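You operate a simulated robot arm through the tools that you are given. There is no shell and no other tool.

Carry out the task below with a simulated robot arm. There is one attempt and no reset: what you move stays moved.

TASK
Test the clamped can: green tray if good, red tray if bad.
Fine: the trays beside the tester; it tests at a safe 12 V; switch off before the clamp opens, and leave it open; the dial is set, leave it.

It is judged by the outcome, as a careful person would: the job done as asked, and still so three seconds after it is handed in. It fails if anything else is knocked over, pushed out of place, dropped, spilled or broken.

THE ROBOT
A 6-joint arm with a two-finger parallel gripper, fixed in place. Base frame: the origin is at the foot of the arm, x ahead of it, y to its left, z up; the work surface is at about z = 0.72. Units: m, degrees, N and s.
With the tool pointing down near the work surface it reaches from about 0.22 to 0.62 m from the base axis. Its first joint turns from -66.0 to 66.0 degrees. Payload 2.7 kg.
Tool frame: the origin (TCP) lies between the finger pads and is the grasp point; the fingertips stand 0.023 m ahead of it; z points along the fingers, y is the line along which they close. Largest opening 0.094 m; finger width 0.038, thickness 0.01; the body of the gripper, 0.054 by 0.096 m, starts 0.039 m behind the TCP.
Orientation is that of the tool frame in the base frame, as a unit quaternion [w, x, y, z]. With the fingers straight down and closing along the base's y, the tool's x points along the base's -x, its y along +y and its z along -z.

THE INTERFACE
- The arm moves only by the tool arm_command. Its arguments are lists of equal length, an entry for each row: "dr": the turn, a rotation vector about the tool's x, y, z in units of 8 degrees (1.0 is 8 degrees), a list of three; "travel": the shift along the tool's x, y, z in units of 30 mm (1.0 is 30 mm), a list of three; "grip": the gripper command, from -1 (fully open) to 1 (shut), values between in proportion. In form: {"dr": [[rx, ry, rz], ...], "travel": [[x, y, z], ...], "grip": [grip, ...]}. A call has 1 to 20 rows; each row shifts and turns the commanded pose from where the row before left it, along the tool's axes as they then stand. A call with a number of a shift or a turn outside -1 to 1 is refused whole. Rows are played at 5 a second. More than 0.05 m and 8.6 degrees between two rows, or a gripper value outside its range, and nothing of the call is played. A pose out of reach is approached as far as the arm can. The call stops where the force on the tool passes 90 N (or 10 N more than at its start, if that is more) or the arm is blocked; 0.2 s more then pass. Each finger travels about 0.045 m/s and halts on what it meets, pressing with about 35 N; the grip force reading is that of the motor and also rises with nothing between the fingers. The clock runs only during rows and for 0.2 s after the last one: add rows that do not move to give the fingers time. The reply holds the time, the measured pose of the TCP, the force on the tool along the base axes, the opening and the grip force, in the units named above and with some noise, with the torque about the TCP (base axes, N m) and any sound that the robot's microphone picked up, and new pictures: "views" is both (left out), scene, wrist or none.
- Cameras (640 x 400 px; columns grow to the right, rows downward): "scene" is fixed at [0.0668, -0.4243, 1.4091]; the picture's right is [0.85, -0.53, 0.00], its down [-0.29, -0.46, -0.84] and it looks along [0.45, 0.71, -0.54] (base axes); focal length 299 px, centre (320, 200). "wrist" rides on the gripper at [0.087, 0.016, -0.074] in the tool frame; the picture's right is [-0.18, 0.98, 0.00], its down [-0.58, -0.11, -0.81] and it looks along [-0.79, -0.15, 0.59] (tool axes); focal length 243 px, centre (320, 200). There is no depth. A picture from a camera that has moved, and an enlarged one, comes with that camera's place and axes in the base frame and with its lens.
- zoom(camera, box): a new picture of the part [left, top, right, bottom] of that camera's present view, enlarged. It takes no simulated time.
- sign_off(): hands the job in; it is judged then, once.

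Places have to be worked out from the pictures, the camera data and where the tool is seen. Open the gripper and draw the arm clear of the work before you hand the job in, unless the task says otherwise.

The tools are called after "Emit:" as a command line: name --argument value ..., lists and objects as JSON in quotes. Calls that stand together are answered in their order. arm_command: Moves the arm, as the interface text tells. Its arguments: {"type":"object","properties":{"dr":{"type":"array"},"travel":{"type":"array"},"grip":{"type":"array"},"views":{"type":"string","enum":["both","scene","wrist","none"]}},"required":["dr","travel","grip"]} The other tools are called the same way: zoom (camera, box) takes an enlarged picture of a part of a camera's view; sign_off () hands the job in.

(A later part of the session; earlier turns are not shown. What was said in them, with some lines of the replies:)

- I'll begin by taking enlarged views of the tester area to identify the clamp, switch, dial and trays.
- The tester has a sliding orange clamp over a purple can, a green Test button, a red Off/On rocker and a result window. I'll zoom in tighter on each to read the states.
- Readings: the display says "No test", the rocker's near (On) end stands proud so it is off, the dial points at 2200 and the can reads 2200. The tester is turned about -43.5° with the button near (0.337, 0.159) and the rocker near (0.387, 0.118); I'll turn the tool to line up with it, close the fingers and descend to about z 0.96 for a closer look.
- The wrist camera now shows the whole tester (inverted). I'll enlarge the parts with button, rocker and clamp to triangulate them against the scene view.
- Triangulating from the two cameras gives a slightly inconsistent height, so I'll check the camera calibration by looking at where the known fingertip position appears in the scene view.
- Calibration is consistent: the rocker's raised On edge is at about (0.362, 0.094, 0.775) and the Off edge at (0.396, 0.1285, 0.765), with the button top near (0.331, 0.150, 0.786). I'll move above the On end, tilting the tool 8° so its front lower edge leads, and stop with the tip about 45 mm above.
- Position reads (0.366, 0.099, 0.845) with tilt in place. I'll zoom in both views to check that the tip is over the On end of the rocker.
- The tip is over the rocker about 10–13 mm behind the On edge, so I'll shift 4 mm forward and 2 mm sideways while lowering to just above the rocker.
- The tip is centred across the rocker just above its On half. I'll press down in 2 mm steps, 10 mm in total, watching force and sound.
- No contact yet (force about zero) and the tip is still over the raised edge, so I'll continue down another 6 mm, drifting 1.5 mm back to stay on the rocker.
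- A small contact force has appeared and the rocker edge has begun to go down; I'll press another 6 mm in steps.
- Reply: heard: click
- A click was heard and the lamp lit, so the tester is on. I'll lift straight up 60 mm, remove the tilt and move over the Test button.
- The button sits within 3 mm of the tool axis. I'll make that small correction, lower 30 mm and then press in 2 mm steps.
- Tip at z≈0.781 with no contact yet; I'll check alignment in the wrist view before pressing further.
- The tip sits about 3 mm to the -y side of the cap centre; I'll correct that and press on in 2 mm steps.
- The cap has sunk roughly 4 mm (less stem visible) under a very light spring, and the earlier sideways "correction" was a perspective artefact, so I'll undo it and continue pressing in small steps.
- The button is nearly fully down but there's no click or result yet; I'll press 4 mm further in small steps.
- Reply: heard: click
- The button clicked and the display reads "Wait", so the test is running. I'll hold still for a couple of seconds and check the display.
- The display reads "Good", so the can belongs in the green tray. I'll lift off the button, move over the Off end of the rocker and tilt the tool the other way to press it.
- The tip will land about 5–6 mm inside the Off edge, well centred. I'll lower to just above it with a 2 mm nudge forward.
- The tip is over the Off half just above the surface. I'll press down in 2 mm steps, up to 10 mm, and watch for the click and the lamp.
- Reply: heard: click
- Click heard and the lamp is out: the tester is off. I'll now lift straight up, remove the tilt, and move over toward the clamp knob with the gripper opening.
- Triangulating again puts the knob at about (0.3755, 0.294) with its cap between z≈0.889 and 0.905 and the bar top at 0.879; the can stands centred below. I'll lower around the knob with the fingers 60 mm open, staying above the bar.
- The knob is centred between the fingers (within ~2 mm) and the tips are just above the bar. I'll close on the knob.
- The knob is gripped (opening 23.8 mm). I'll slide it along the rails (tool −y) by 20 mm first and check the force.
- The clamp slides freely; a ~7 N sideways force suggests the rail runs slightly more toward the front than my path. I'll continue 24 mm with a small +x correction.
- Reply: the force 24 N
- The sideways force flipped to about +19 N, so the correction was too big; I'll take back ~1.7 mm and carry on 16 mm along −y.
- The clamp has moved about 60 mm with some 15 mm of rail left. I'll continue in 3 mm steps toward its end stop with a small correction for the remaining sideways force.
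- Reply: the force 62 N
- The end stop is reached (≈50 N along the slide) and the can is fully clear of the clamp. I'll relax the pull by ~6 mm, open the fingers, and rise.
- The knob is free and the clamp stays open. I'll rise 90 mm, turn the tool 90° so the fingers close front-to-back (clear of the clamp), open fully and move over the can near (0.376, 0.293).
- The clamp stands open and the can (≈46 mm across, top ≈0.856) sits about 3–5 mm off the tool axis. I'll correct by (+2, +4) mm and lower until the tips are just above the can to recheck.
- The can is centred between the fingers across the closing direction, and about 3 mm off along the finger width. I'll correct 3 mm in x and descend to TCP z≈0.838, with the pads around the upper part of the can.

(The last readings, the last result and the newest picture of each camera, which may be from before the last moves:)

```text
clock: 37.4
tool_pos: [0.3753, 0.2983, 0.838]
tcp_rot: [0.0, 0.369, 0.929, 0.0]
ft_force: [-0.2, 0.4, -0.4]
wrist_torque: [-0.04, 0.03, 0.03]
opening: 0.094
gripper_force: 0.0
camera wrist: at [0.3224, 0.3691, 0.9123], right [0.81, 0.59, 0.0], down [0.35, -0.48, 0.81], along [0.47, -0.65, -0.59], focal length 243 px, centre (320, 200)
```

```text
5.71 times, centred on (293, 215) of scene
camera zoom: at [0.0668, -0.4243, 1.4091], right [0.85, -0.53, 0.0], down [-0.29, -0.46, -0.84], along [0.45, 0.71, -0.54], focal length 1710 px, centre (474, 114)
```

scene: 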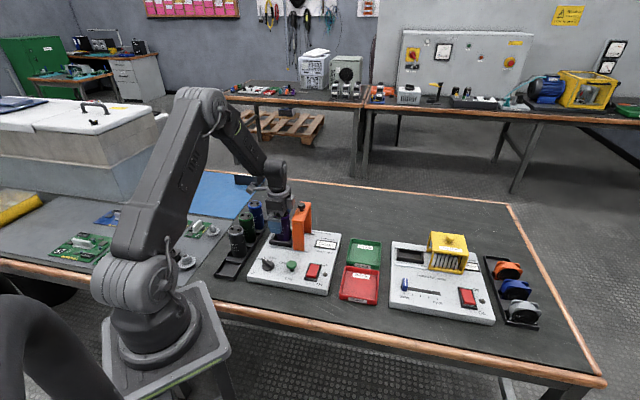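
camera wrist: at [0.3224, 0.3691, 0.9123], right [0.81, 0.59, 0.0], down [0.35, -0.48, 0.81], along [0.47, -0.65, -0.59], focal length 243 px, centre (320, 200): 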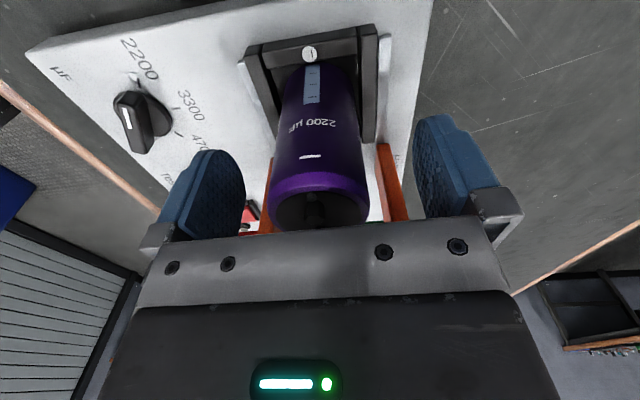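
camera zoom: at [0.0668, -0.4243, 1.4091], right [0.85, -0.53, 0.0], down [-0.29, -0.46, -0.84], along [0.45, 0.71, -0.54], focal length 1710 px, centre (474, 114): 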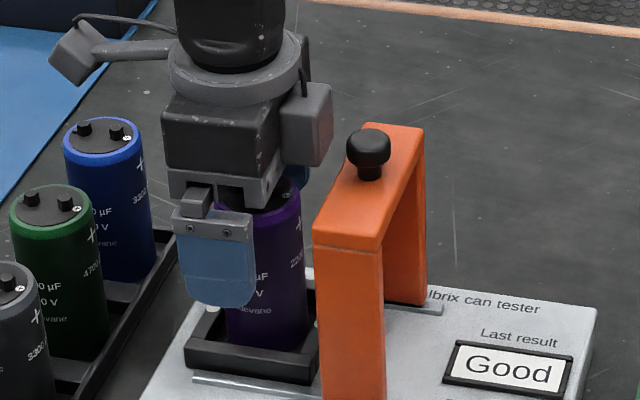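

The fingers straddle the can with even gaps and clearance above the terminals. I'll close the gripper on it.

Emit:
arm_command --dr '[[0, 0, 0], [0, 0, 0], [0, 0, 0], [0, 0, 0], [0, 0, 0]]' --travel '[[0, 0, 0], [0, 0, 0], [0, 0, 0], [0, 0, 0], [0, 0, 0]]' --grip '[1, 1, 1, 1, 1]'

Emit:
zoom --camera "wrist" --box '[180, 50, 460, 225]'

Emit:
zoom --camera "scene" --box '[240, 180, 346, 250]'

```text
clock: 38.6
tool_pos: [0.3759, 0.2977, 0.8389]
tcp_rot: [0.001, 0.37, 0.929, 0.0]
ft_force: [0.3, -1.1, -0.2]
wrist_torque: [-0.01, -0.03, -0.02]
opening: 0.047
gripper_force: 34.7
camera wrist: at [0.3223, 0.369, 0.9124], right [0.81, 0.59, 0.0], down [0.35, -0.48, 0.81], along [0.47, -0.65, -0.59], focal length 243 px, centre (320, 200)
```

scene: 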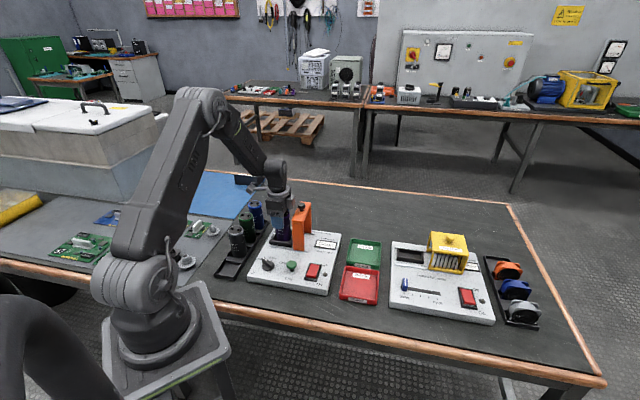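
wrist: 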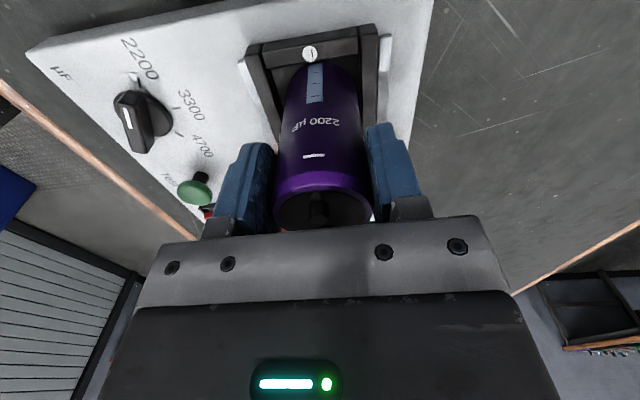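

```text
2.29 times, centred on (320, 138) of wrist
camera zoom: at [0.3223, 0.369, 0.9124], right [0.81, 0.59, 0.0], down [0.35, -0.48, 0.81], along [0.47, -0.65, -0.59], focal length 555 px, centre (320, 343)
```

zoom: 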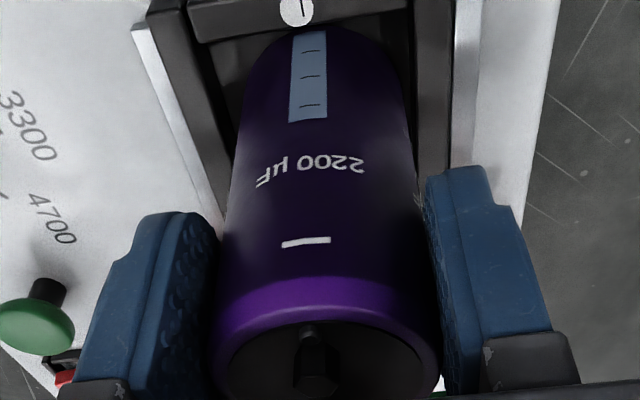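

```text
5.71 times, centred on (293, 215) of scene
camera zoom: at [0.0668, -0.4243, 1.4091], right [0.85, -0.53, 0.0], down [-0.29, -0.46, -0.84], along [0.45, 0.71, -0.54], focal length 1710 px, centre (474, 114)
```

zoom: 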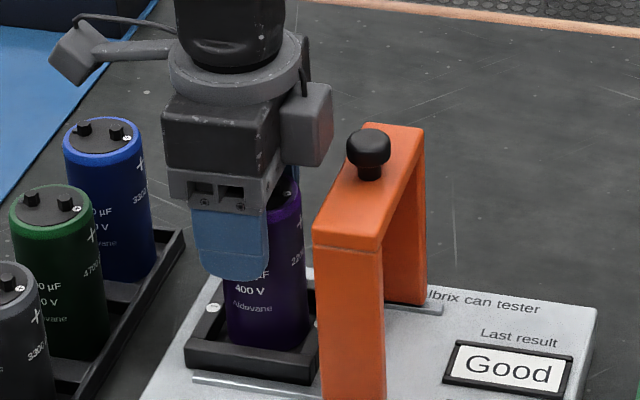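

The can is held (opening 47 mm, 35 N). I'll lift it 30 mm slowly out of its cradle and check.

Emit:
arm_command --dr '[[0, 0, 0], [0, 0, 0], [0, 0, 0], [0, 0, 0], [0, 0, 0]]' --travel '[[0, 0, -0.25], [0, 0, -0.25], [0, 0, -0.25], [0, 0, -0.25], [0, 0, 0]]' --grip '[1, 1, 1, 1, 1]'

Emit:
zoom --camera "scene" --box '[240, 180, 346, 250]'

```text
clock: 39.8
tool_pos: [0.3741, 0.2988, 0.8679]
tcp_rot: [0.0, 0.371, 0.929, 0.0]
ft_force: [0.2, -0.6, -2.9]
wrist_torque: [0.01, 0.0, 0.0]
opening: 0.0471
gripper_force: 35.2
camera wrist: at [0.321, 0.3688, 0.9434], right [0.81, 0.59, 0.0], down [0.35, -0.48, 0.81], along [0.47, -0.65, -0.59], focal length 243 px, centre (320, 200)
```

scene: 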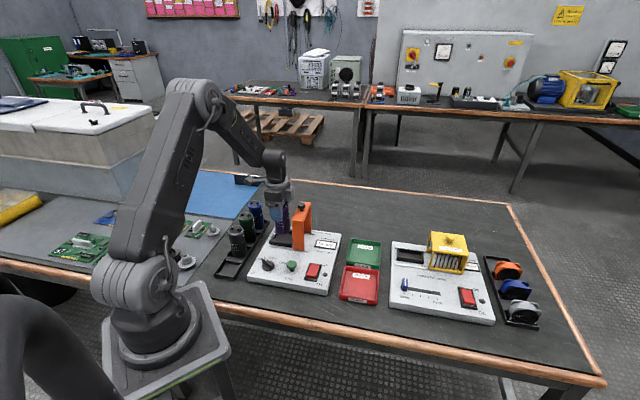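
wrist: 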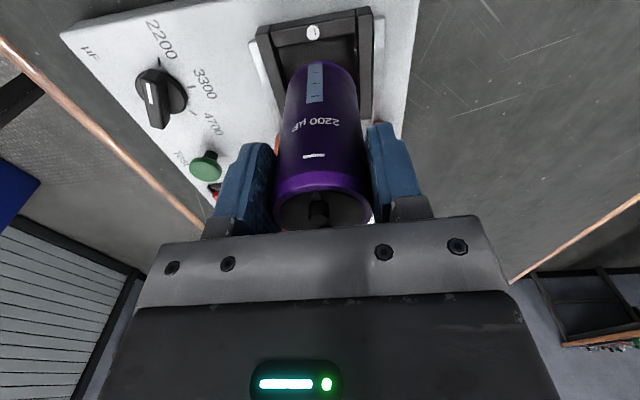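

```text
5.71 times, centred on (293, 215) of scene
camera zoom: at [0.0668, -0.4242, 1.4091], right [0.85, -0.53, 0.0], down [-0.29, -0.46, -0.84], along [0.45, 0.71, -0.54], focal length 1710 px, centre (474, 114)
```

zoom: 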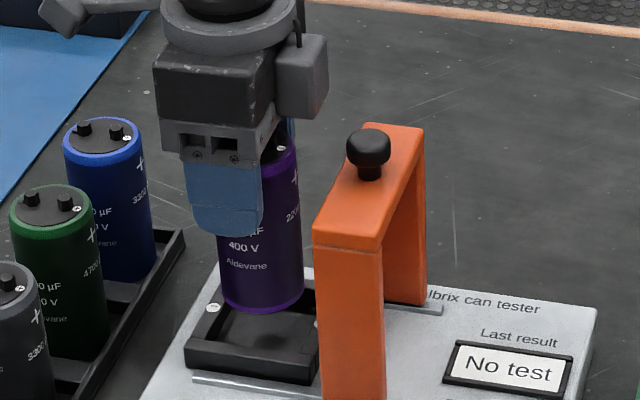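

The can came out cleanly (about 3 N weight). I'll keep lifting to TCP z≈1.03 so its bottom clears the clamp knob.

Emit:
arm_command --dr '[[0, 0, 0], [0, 0, 0], [0, 0, 0], [0, 0, 0], [0, 0, 0], [0, 0, 0], [0, 0, 0], [0, 0, 0]]' --travel '[[0, 0, -0.6], [0, 0, -0.8], [0, 0, -0.8], [0, 0, -0.8], [0, 0, -0.8], [0, 0, -0.8], [0, 0, -0.8], [0, 0, 0]]' --grip '[1, 1, 1, 1, 1, 1, 1, 1]'

Emit:
zoom --camera "wrist" --box '[180, 0, 460, 225]'

```text
clock: 41.6
tool_pos: [0.3749, 0.2979, 1.0323]
tcp_rot: [0.0, 0.37, 0.929, 0.001]
ft_force: [0.8, 0.2, -2.6]
wrist_torque: [0.01, 0.02, 0.02]
opening: 0.0469
gripper_force: 35.2
camera wrist: at [0.3217, 0.369, 1.1056], right [0.81, 0.59, 0.0], down [0.35, -0.48, 0.81], along [0.47, -0.65, -0.59], focal length 243 px, centre (320, 200)
```

scene: 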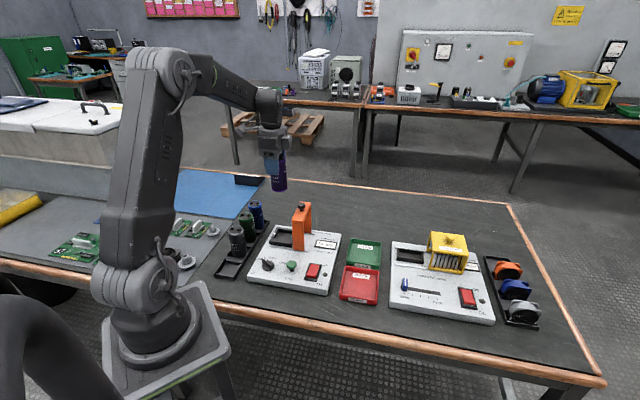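
wrist: 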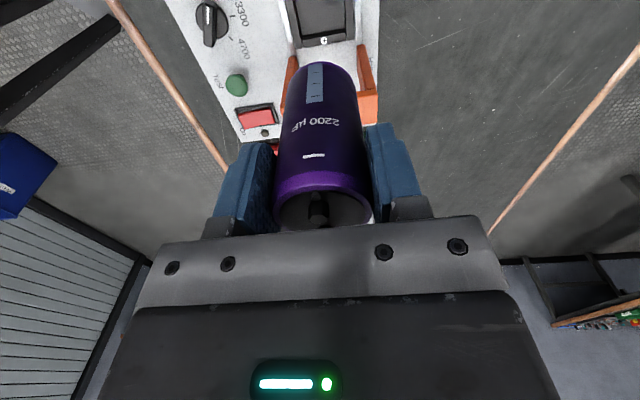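

```text
1.78 times, centred on (320, 112) of wrist
camera zoom: at [0.3217, 0.369, 1.1056], right [0.81, 0.59, 0.0], down [0.35, -0.48, 0.81], along [0.47, -0.65, -0.59], focal length 431 px, centre (320, 356)
```

zoom: 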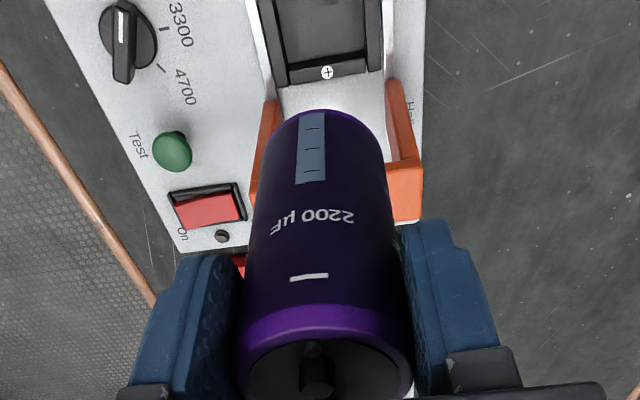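

The can's bottom (~0.95) is above the knob (0.905). I'll carry it along the slide direction to above the green tray centre, near (0.571, 0.109), at constant height.

Emit:
arm_command --dr '[[0, 0, 0], [0, 0, 0], [0, 0, 0], [0, 0, 0], [0, 0, 0], [0, 0, 0], [0, 0, 0], [0, 0, 0], [0, 0, 0], [0, 0, 0], [0, 0, 0], [0, 0, 0]]' --travel '[[-0.5, -0.01, 0], [-0.8, -0.01, 0], [-0.9, -0.01, 0], [-0.9, -0.01, 0], [-0.9, -0.01, 0], [-0.9, -0.01, 0], [-0.9, -0.01, 0], [-0.9, -0.01, 0], [-0.9, -0.01, 0], [-0.8, -0.01, 0], [-0.5, 0, 0], [0, 0, 0]]' --grip '[1, 1, 1, 1, 1, 1, 1, 1, 1, 1, 1, 1]'

Emit:
zoom --camera "wrist" --box '[180, 0, 460, 225]'

Emit:
zoom --camera "scene" --box '[280, 160, 440, 310]'

```text
clock: 44.2
tool_pos: [0.5664, 0.113, 1.0311]
tcp_rot: [-0.001, 0.37, 0.929, 0.0]
ft_force: [-0.3, 0.3, -1.8]
wrist_torque: [-0.02, 0.03, 0.01]
opening: 0.0467
gripper_force: 34.8
camera wrist: at [0.5138, 0.1825, 1.1053], right [0.81, 0.59, 0.0], down [0.35, -0.48, 0.81], along [0.47, -0.65, -0.59], focal length 243 px, centre (320, 200)
```

scene: 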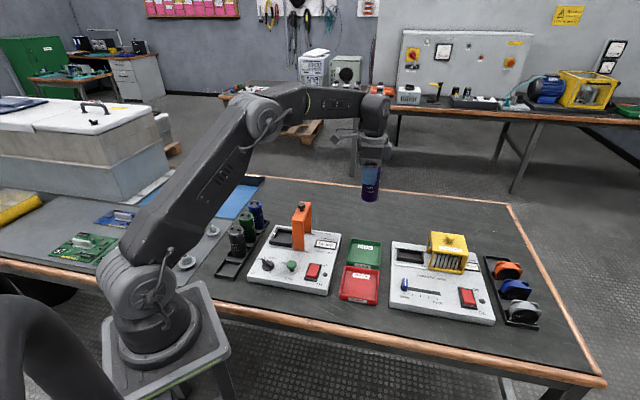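
wrist: 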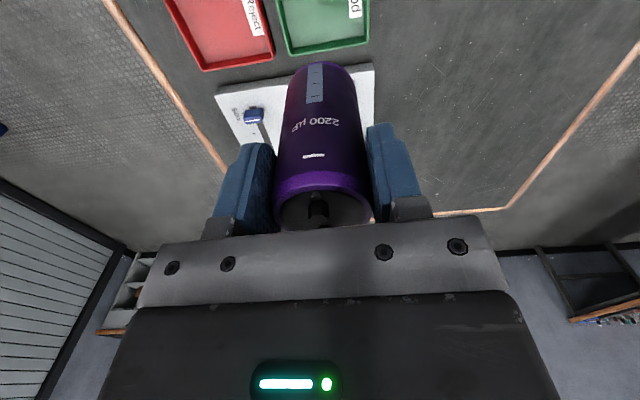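

```text
1.78 times, centred on (320, 112) of wrist
camera zoom: at [0.5138, 0.1825, 1.1053], right [0.81, 0.59, 0.0], down [0.35, -0.48, 0.81], along [0.47, -0.65, -0.59], focal length 431 px, centre (320, 356)
```

zoom: 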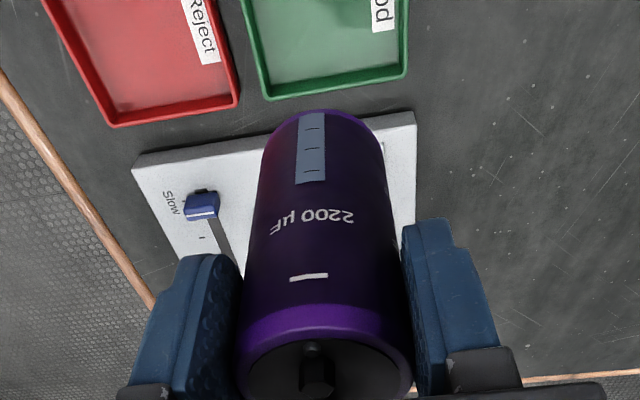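

```text
2.67 times, centred on (360, 235) of scene
camera zoom: at [0.0669, -0.4243, 1.4091], right [0.85, -0.53, 0.0], down [-0.29, -0.46, -0.84], along [0.45, 0.71, -0.54], focal length 798 px, centre (213, 107)
```

zoom: 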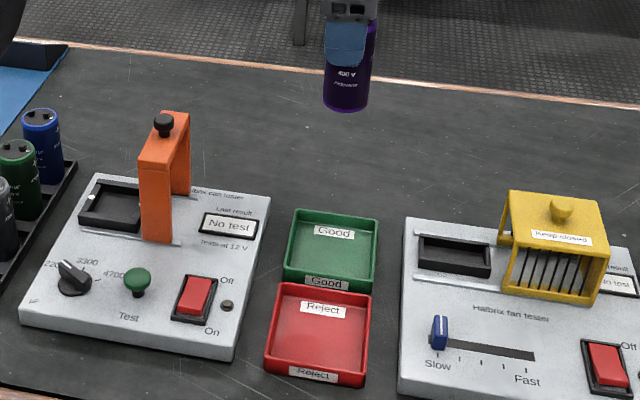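

The arm hangs over the green tray: its far rim is at tool x≈−0.059 and spans y −0.053…+0.056, so the can is over the tray's middle. I'll descend to TCP z≈0.836 and recheck.

Emit:
arm_command --dr '[[0, 0, 0], [0, 0, 0], [0, 0, 0], [0, 0, 0], [0, 0, 0], [0, 0, 0], [0, 0, 0], [0, 0, 0], [0, 0, 0]]' --travel '[[0, 0.03, 0.7], [0, 0, 0.9], [0, 0, 0.9], [0, 0, 0.9], [0, 0, 0.9], [0, 0, 0.9], [0, 0, 0.8], [0, 0, 0.5], [0, 0, 0]]' --grip '[1, 1, 1, 1, 1, 1, 1, 1, 1]'

Emit:
zoom --camera "wrist" --box '[180, 0, 460, 225]'

Emit:
zoom --camera "scene" --box '[310, 190, 420, 310]'

```text
clock: 46.2
tool_pos: [0.5676, 0.1132, 0.8371]
tcp_rot: [0.0, 0.37, 0.929, 0.0]
ft_force: [-0.4, 0.0, -2.7]
wrist_torque: [0.0, 0.04, 0.0]
opening: 0.0467
gripper_force: 34.6
camera wrist: at [0.5148, 0.1838, 0.9105], right [0.81, 0.59, 0.0], down [0.35, -0.48, 0.81], along [0.47, -0.65, -0.59], focal length 243 px, centre (320, 200)
```

scene: 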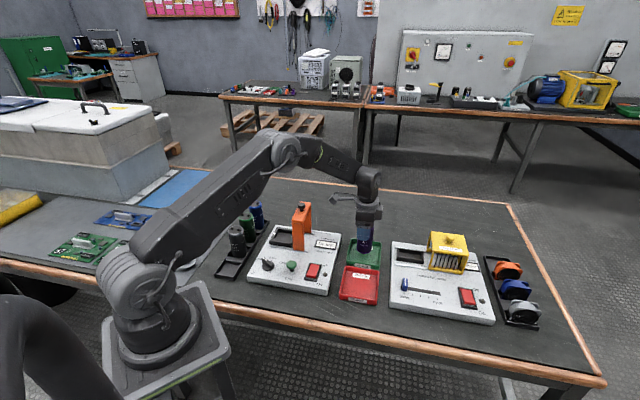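
wrist: 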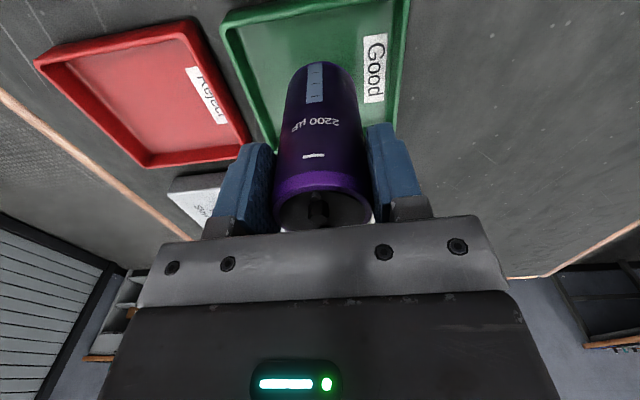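

```text
1.78 times, centred on (320, 112) of wrist
camera zoom: at [0.5148, 0.1838, 0.9105], right [0.81, 0.59, 0.0], down [0.35, -0.48, 0.81], along [0.47, -0.65, -0.59], focal length 431 px, centre (320, 356)
```

zoom: 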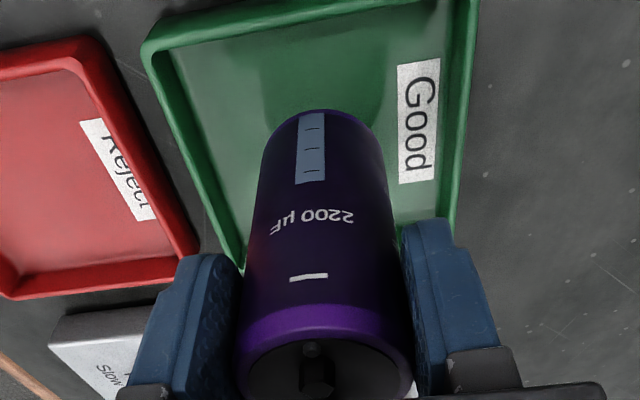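

```text
3.33 times, centred on (365, 250) of scene
camera zoom: at [0.0669, -0.4243, 1.4091], right [0.85, -0.53, 0.0], down [-0.29, -0.46, -0.84], along [0.45, 0.71, -0.54], focal length 997 px, centre (170, 33)
```

zoom: 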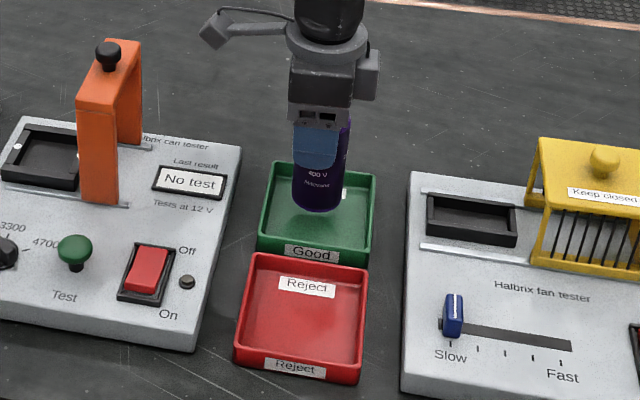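

The can hangs centred inside the green tray's outline. I'll lower 24 mm more, then feel for the floor with small steps.

Emit:
arm_command --dr '[[0, 0, 0], [0, 0, 0], [0, 0, 0], [0, 0, 0], [0, 0, 0]]' --travel '[[-0.05, 0, 0.25], [-0.05, 0, 0.25], [0, 0, 0.2], [0, 0, 0.1], [0, 0, 0]]' --grip '[1, 1, 1, 1, 1]'

Emit:
zoom --camera "scene" --box '[330, 200, 400, 280]'

```text
clock: 47.4
tool_pos: [0.5696, 0.1119, 0.8118]
tcp_rot: [0.0, 0.37, 0.929, 0.0]
ft_force: [0.1, 0.1, -3.8]
wrist_torque: [0.01, 0.0, 0.02]
opening: 0.0469
gripper_force: 34.7
camera wrist: at [0.5169, 0.1817, 0.8861], right [0.81, 0.59, 0.0], down [0.35, -0.48, 0.81], along [0.47, -0.65, -0.59], focal length 243 px, centre (320, 200)
```

scene: 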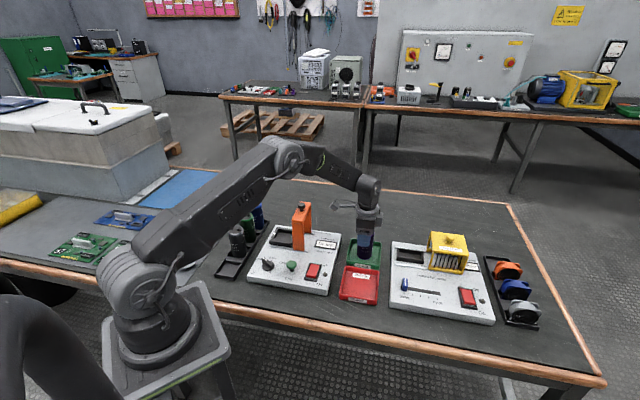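
wrist: 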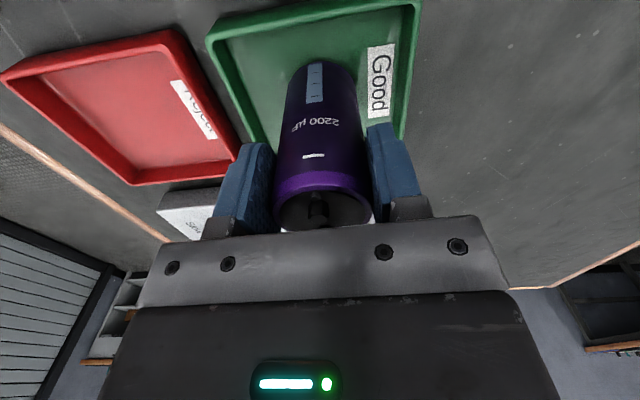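

```text
5.00 times, centred on (365, 240) of scene
camera zoom: at [0.0669, -0.4243, 1.4091], right [0.85, -0.53, 0.0], down [-0.29, -0.46, -0.84], along [0.45, 0.71, -0.54], focal length 1496 px, centre (95, 0)
```

zoom: 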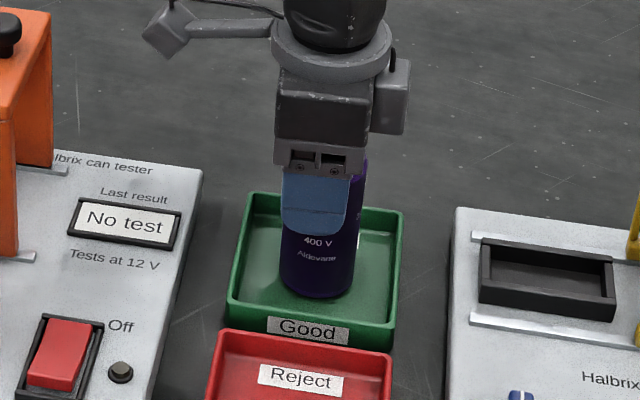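

Still hanging free (−3.8 N is its weight). I'll lower in 1.5–2 mm steps until the weight reading lifts.

Emit:
arm_command --dr '[[0, 0, 0], [0, 0, 0], [0, 0, 0], [0, 0, 0]]' --travel '[[0, 0, 0.07], [0, 0, 0.07], [0, 0, 0.07], [0, 0, 0]]' --grip '[1, 1, 1, 1]' --views "none"

Emit:
zoom --camera "scene" --box '[330, 200, 400, 280]'

```text
clock: 48.4
tool_pos: [0.5695, 0.1119, 0.8085]
tcp_rot: [0.003, 0.371, 0.929, 0.002]
ft_force: [-6.1, -3.1, 28.5]
wrist_torque: [-0.54, 0.38, -0.25]
opening: 0.0473
gripper_force: 35.0
```

```text
5.00 times, centred on (365, 240) of scene
camera zoom: at [0.0662, -0.4244, 1.4091], right [0.85, -0.53, 0.0], down [-0.29, -0.46, -0.84], along [0.45, 0.71, -0.54], focal length 1496 px, centre (95, 0)
```

zoom: 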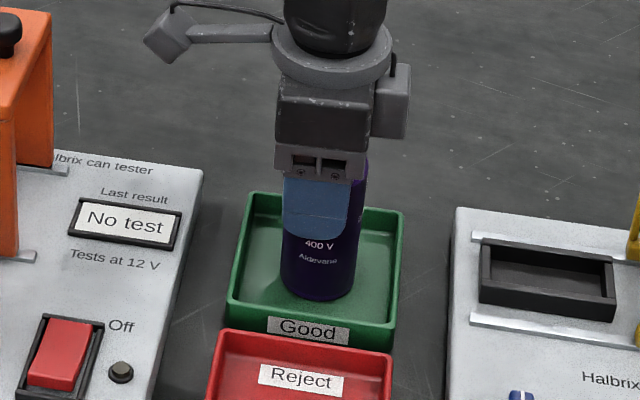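

The can has touched the tray floor (28 N). I'll ease off about 2.5 mm so it rests lightly before releasing.

Emit:
arm_command --dr '[[0, 0, 0], [0, 0, 0]]' --travel '[[0, 0, -0.08], [0, 0, 0]]' --grip '[1, 1]' --views "none"

```text
clock: 49.0
tool_pos: [0.5699, 0.1108, 0.8095]
tcp_rot: [0.003, 0.369, 0.929, 0.001]
ft_force: [6.7, -0.7, 15.7]
wrist_torque: [-0.37, -0.63, 0.12]
opening: 0.0468
gripper_force: 35.2
```

Still 16 N of contact, so I'll ease off 1 mm more, then check before opening.

Emit:
arm_command --dr '[[0, 0, 0], [0, 0, 0]]' --travel '[[0, 0, -0.035], [0, 0, 0]]' --grip '[1, 1]' --views "none"

Emit:
zoom --camera "scene" --box '[330, 200, 400, 280]'

```text
clock: 49.6
tool_pos: [0.5685, 0.1116, 0.8083]
tcp_rot: [0.0, 0.37, 0.929, 0.0]
ft_force: [3.3, -0.1, 7.6]
wrist_torque: [-0.16, -0.56, 0.06]
opening: 0.0469
gripper_force: 35.2
```

```text
5.00 times, centred on (365, 240) of scene
camera zoom: at [0.0667, -0.4243, 1.4091], right [0.85, -0.53, 0.0], down [-0.29, -0.46, -0.84], along [0.45, 0.71, -0.54], focal length 1496 px, centre (95, 0)
```

zoom: 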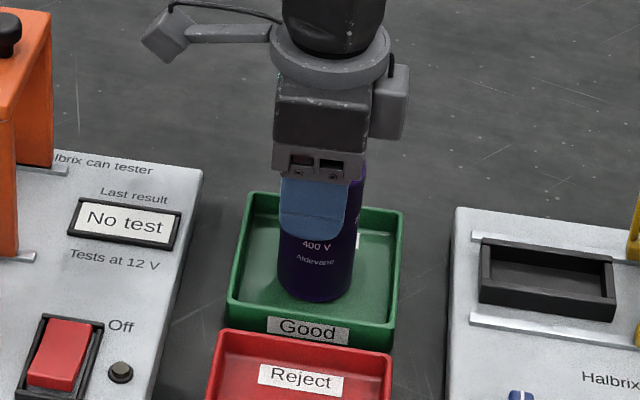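

The can stands upright on the tray floor with light contact (~8 N). I'll open the gripper and check it stays standing.

Emit:
arm_command --dr '[[0, 0, 0], [0, 0, 0], [0, 0, 0], [0, 0, 0], [0, 0, 0]]' --travel '[[0, 0, 0], [0, 0, 0], [0, 0, 0], [0, 0, 0], [0, 0, 0]]' --grip '[0, -0.4, -0.8, -1, -1]'

Emit:
zoom --camera "wrist" --box '[180, 0, 460, 225]'

Emit:
zoom --camera "scene" --box '[330, 200, 400, 280]'

```text
clock: 50.8
tool_pos: [0.5692, 0.1113, 0.8101]
tcp_rot: [0.0, 0.37, 0.929, 0.0]
ft_force: [-0.3, 0.5, -0.8]
wrist_torque: [0.01, -0.02, 0.02]
opening: 0.094
gripper_force: 0.1
camera wrist: at [0.5162, 0.1813, 0.8837], right [0.81, 0.59, 0.0], down [0.35, -0.48, 0.81], along [0.47, -0.65, -0.59], focal length 243 px, centre (320, 200)
```

scene: 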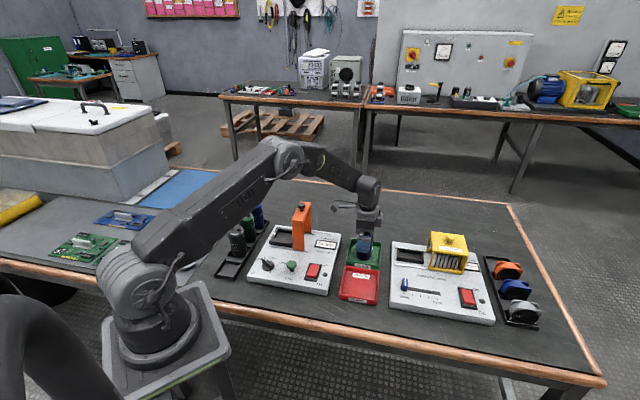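
wrist: 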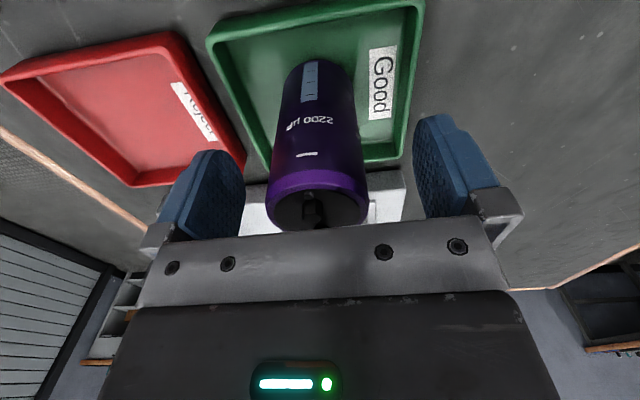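

```text
1.78 times, centred on (320, 112) of wrist
camera zoom: at [0.5162, 0.1813, 0.8837], right [0.81, 0.59, 0.0], down [0.35, -0.48, 0.81], along [0.47, -0.65, -0.59], focal length 431 px, centre (320, 356)
```

zoom: 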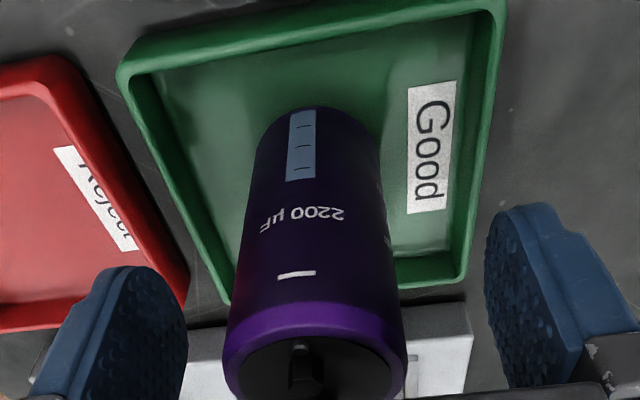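

```text
5.00 times, centred on (365, 240) of scene
camera zoom: at [0.0668, -0.4243, 1.4091], right [0.85, -0.53, 0.0], down [-0.29, -0.46, -0.84], along [0.45, 0.71, -0.54], focal length 1496 px, centre (95, 0)
```

zoom: 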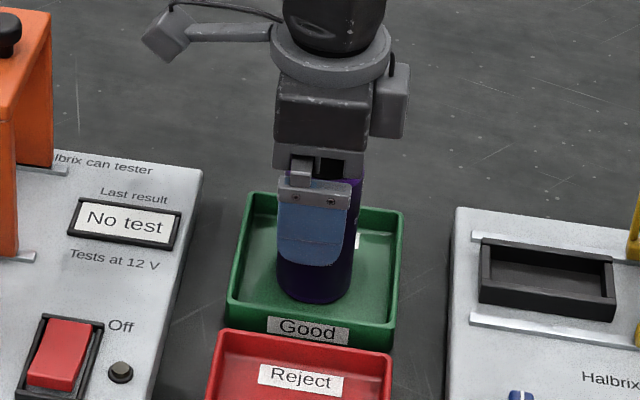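

The can stands free in the green tray with both fingers clear. I'll rise straight up 150 mm and look.

Emit:
arm_command --dr '[[0, 0, 0], [0, 0, 0], [0, 0, 0], [0, 0, 0], [0, 0, 0], [0, 0, 0], [0, 0, 0]]' --travel '[[0, 0, -0.4], [0, 0, -0.8], [0, 0, -0.9], [0, 0, -0.9], [0, 0, -1], [0, 0, -1], [0, 0, 0]]' --grip '[-1, -1, -1, -1, -1, -1, -1]'

Emit:
zoom --camera "scene" --box '[240, 190, 400, 310]'

```text
clock: 52.4
tool_pos: [0.5693, 0.1119, 0.9605]
tcp_rot: [0.0, 0.37, 0.929, 0.0]
ft_force: [-0.3, 0.3, 0.5]
wrist_torque: [-0.01, -0.02, 0.01]
opening: 0.0938
gripper_force: 0.0
camera wrist: at [0.5164, 0.1821, 1.0344], right [0.81, 0.59, 0.0], down [0.35, -0.48, 0.81], along [0.47, -0.65, -0.59], focal length 243 px, centre (320, 200)
```

scene: 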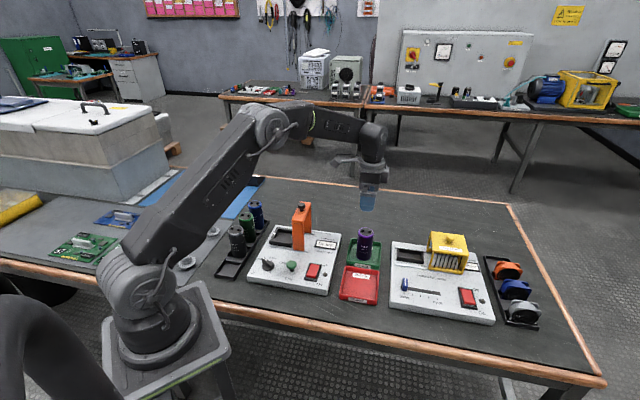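
wrist: 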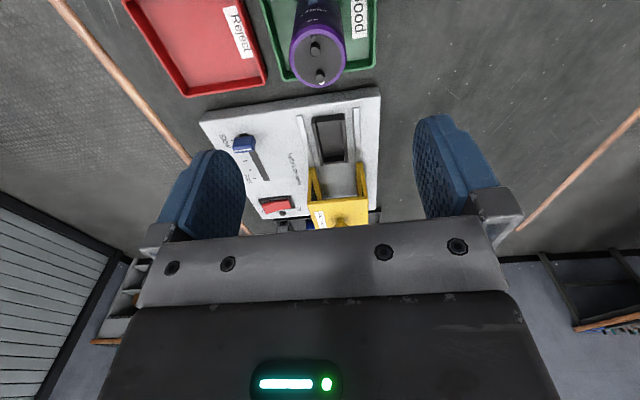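

```text
3.33 times, centred on (320, 250) of scene
camera zoom: at [0.0668, -0.4243, 1.4091], right [0.85, -0.53, 0.0], down [-0.29, -0.46, -0.84], along [0.45, 0.71, -0.54], focal length 997 px, centre (320, 33)
```

zoom: 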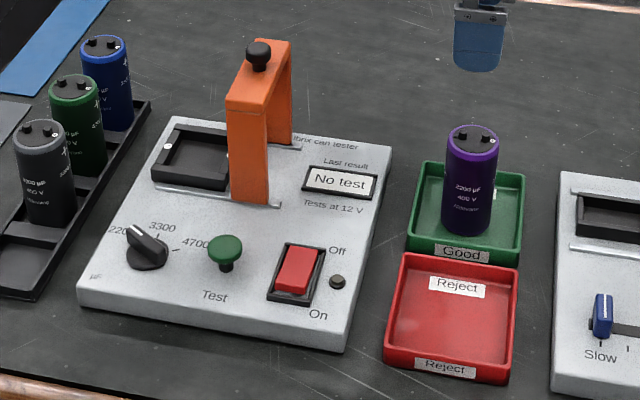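

The can stands in the green tray, the clamp is open, the switch is off and the dial still points to 2200. I'll raise the arm further and draw it back toward the base, clear of the work.

Emit:
arm_command --dr '[[0, 0, 0], [0, 0, 0], [0, 0, 0], [0, 0, 0], [0, 0, 0], [0, 0, 0], [0, 0, 0], [0, 0, 0], [0, 0, 0], [0, 0, 0], [0, 0, 0], [0, 0, 0]]' --travel '[[0, 0, -1], [0, 0, -1], [0, 0, -1], [0, 0, -1], [0, 0, -1], [0.55, -0.75, 0], [0.55, -0.75, 0], [0.55, -0.75, 0], [0.55, -0.75, 0], [0.55, -0.75, 0], [0.55, -0.75, 0], [0, 0, 0]]' --grip '[-1, -1, -1, -1, -1, -1, -1, -1, -1, -1, -1, -1]'

Emit:
zoom --camera "scene" --box '[220, 180, 400, 310]'

Emit:
zoom --camera "scene" --box '[330, 210, 550, 340]'

```text
clock: 55.0
tool_pos: [0.4027, 0.0821, 1.1086]
tcp_rot: [0.001, 0.371, 0.929, 0.0]
ft_force: [-1.1, -0.2, 0.4]
wrist_torque: [0.01, 0.01, 0.03]
opening: 0.0939
gripper_force: 0.1
camera wrist: at [0.3506, 0.1522, 1.1824], right [0.81, 0.59, 0.0], down [0.35, -0.48, 0.81], along [0.47, -0.65, -0.59], focal length 243 px, centre (320, 200)
```

scene: 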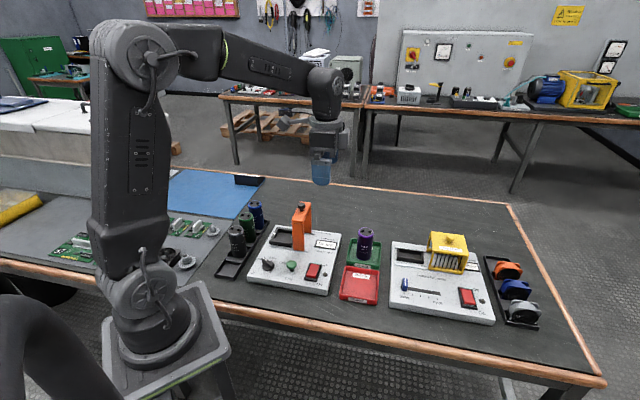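
wrist: 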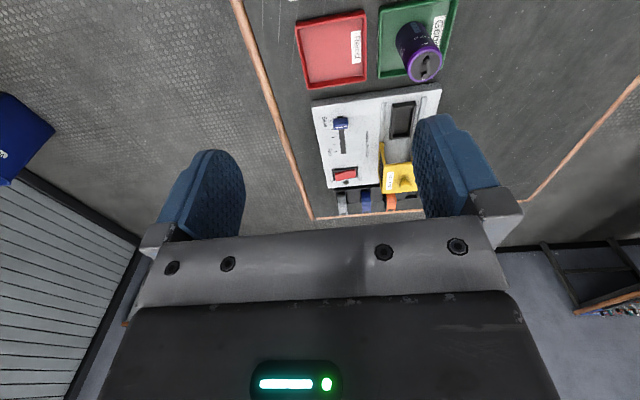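

```text
3.08 times, centred on (310, 245) of scene
camera zoom: at [0.0668, -0.4243, 1.4091], right [0.85, -0.53, 0.0], down [-0.29, -0.46, -0.84], along [0.45, 0.71, -0.54], focal length 920 px, centre (351, 62)
```

zoom: 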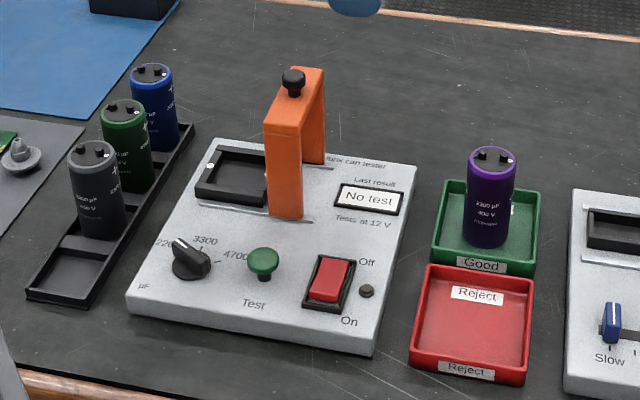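

```text
2.91 times, centred on (440, 275) of scene
camera zoom: at [0.0668, -0.4243, 1.4091], right [0.85, -0.53, 0.0], down [-0.29, -0.46, -0.84], along [0.45, 0.71, -0.54], focal length 870 px, centre (-29, -18)
```

zoom: 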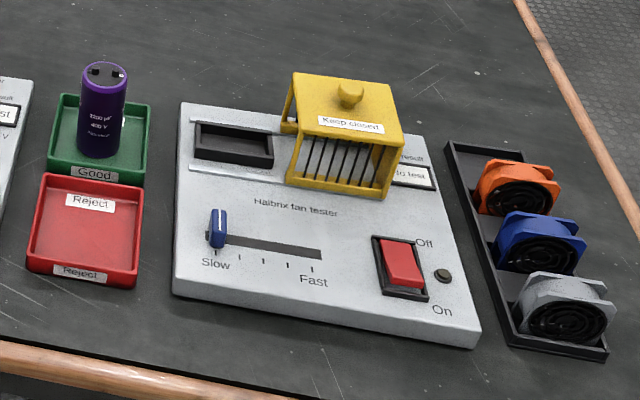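

The final pictures show the can upright in the green "Good" tray, the clamp open, the switch off with its lamp dark, and the dial unchanged. Nothing else has moved and the arm is clear with the gripper open, so I'm handing the job in.

Emit:
sign_off

```text
The job is handed in.
```

The can tested "Good", and it now stands upright in the green tray beside the tester.

- **Test:** I switched the tester on, pressed Test and waited until the display read "Good". The dial stayed at 2200, which matches the 2200 µF on the can.
- **Order:** I switched the tester off, and its lamp went out, before I opened the clamp. The clamp is slid back to its stop and left open.
- **Finish:** Nothing else was knocked or moved that I could see in the final pictures. The arm is drawn back with the gripper open.

The display shows "No test" again now that the can is out of the tester.
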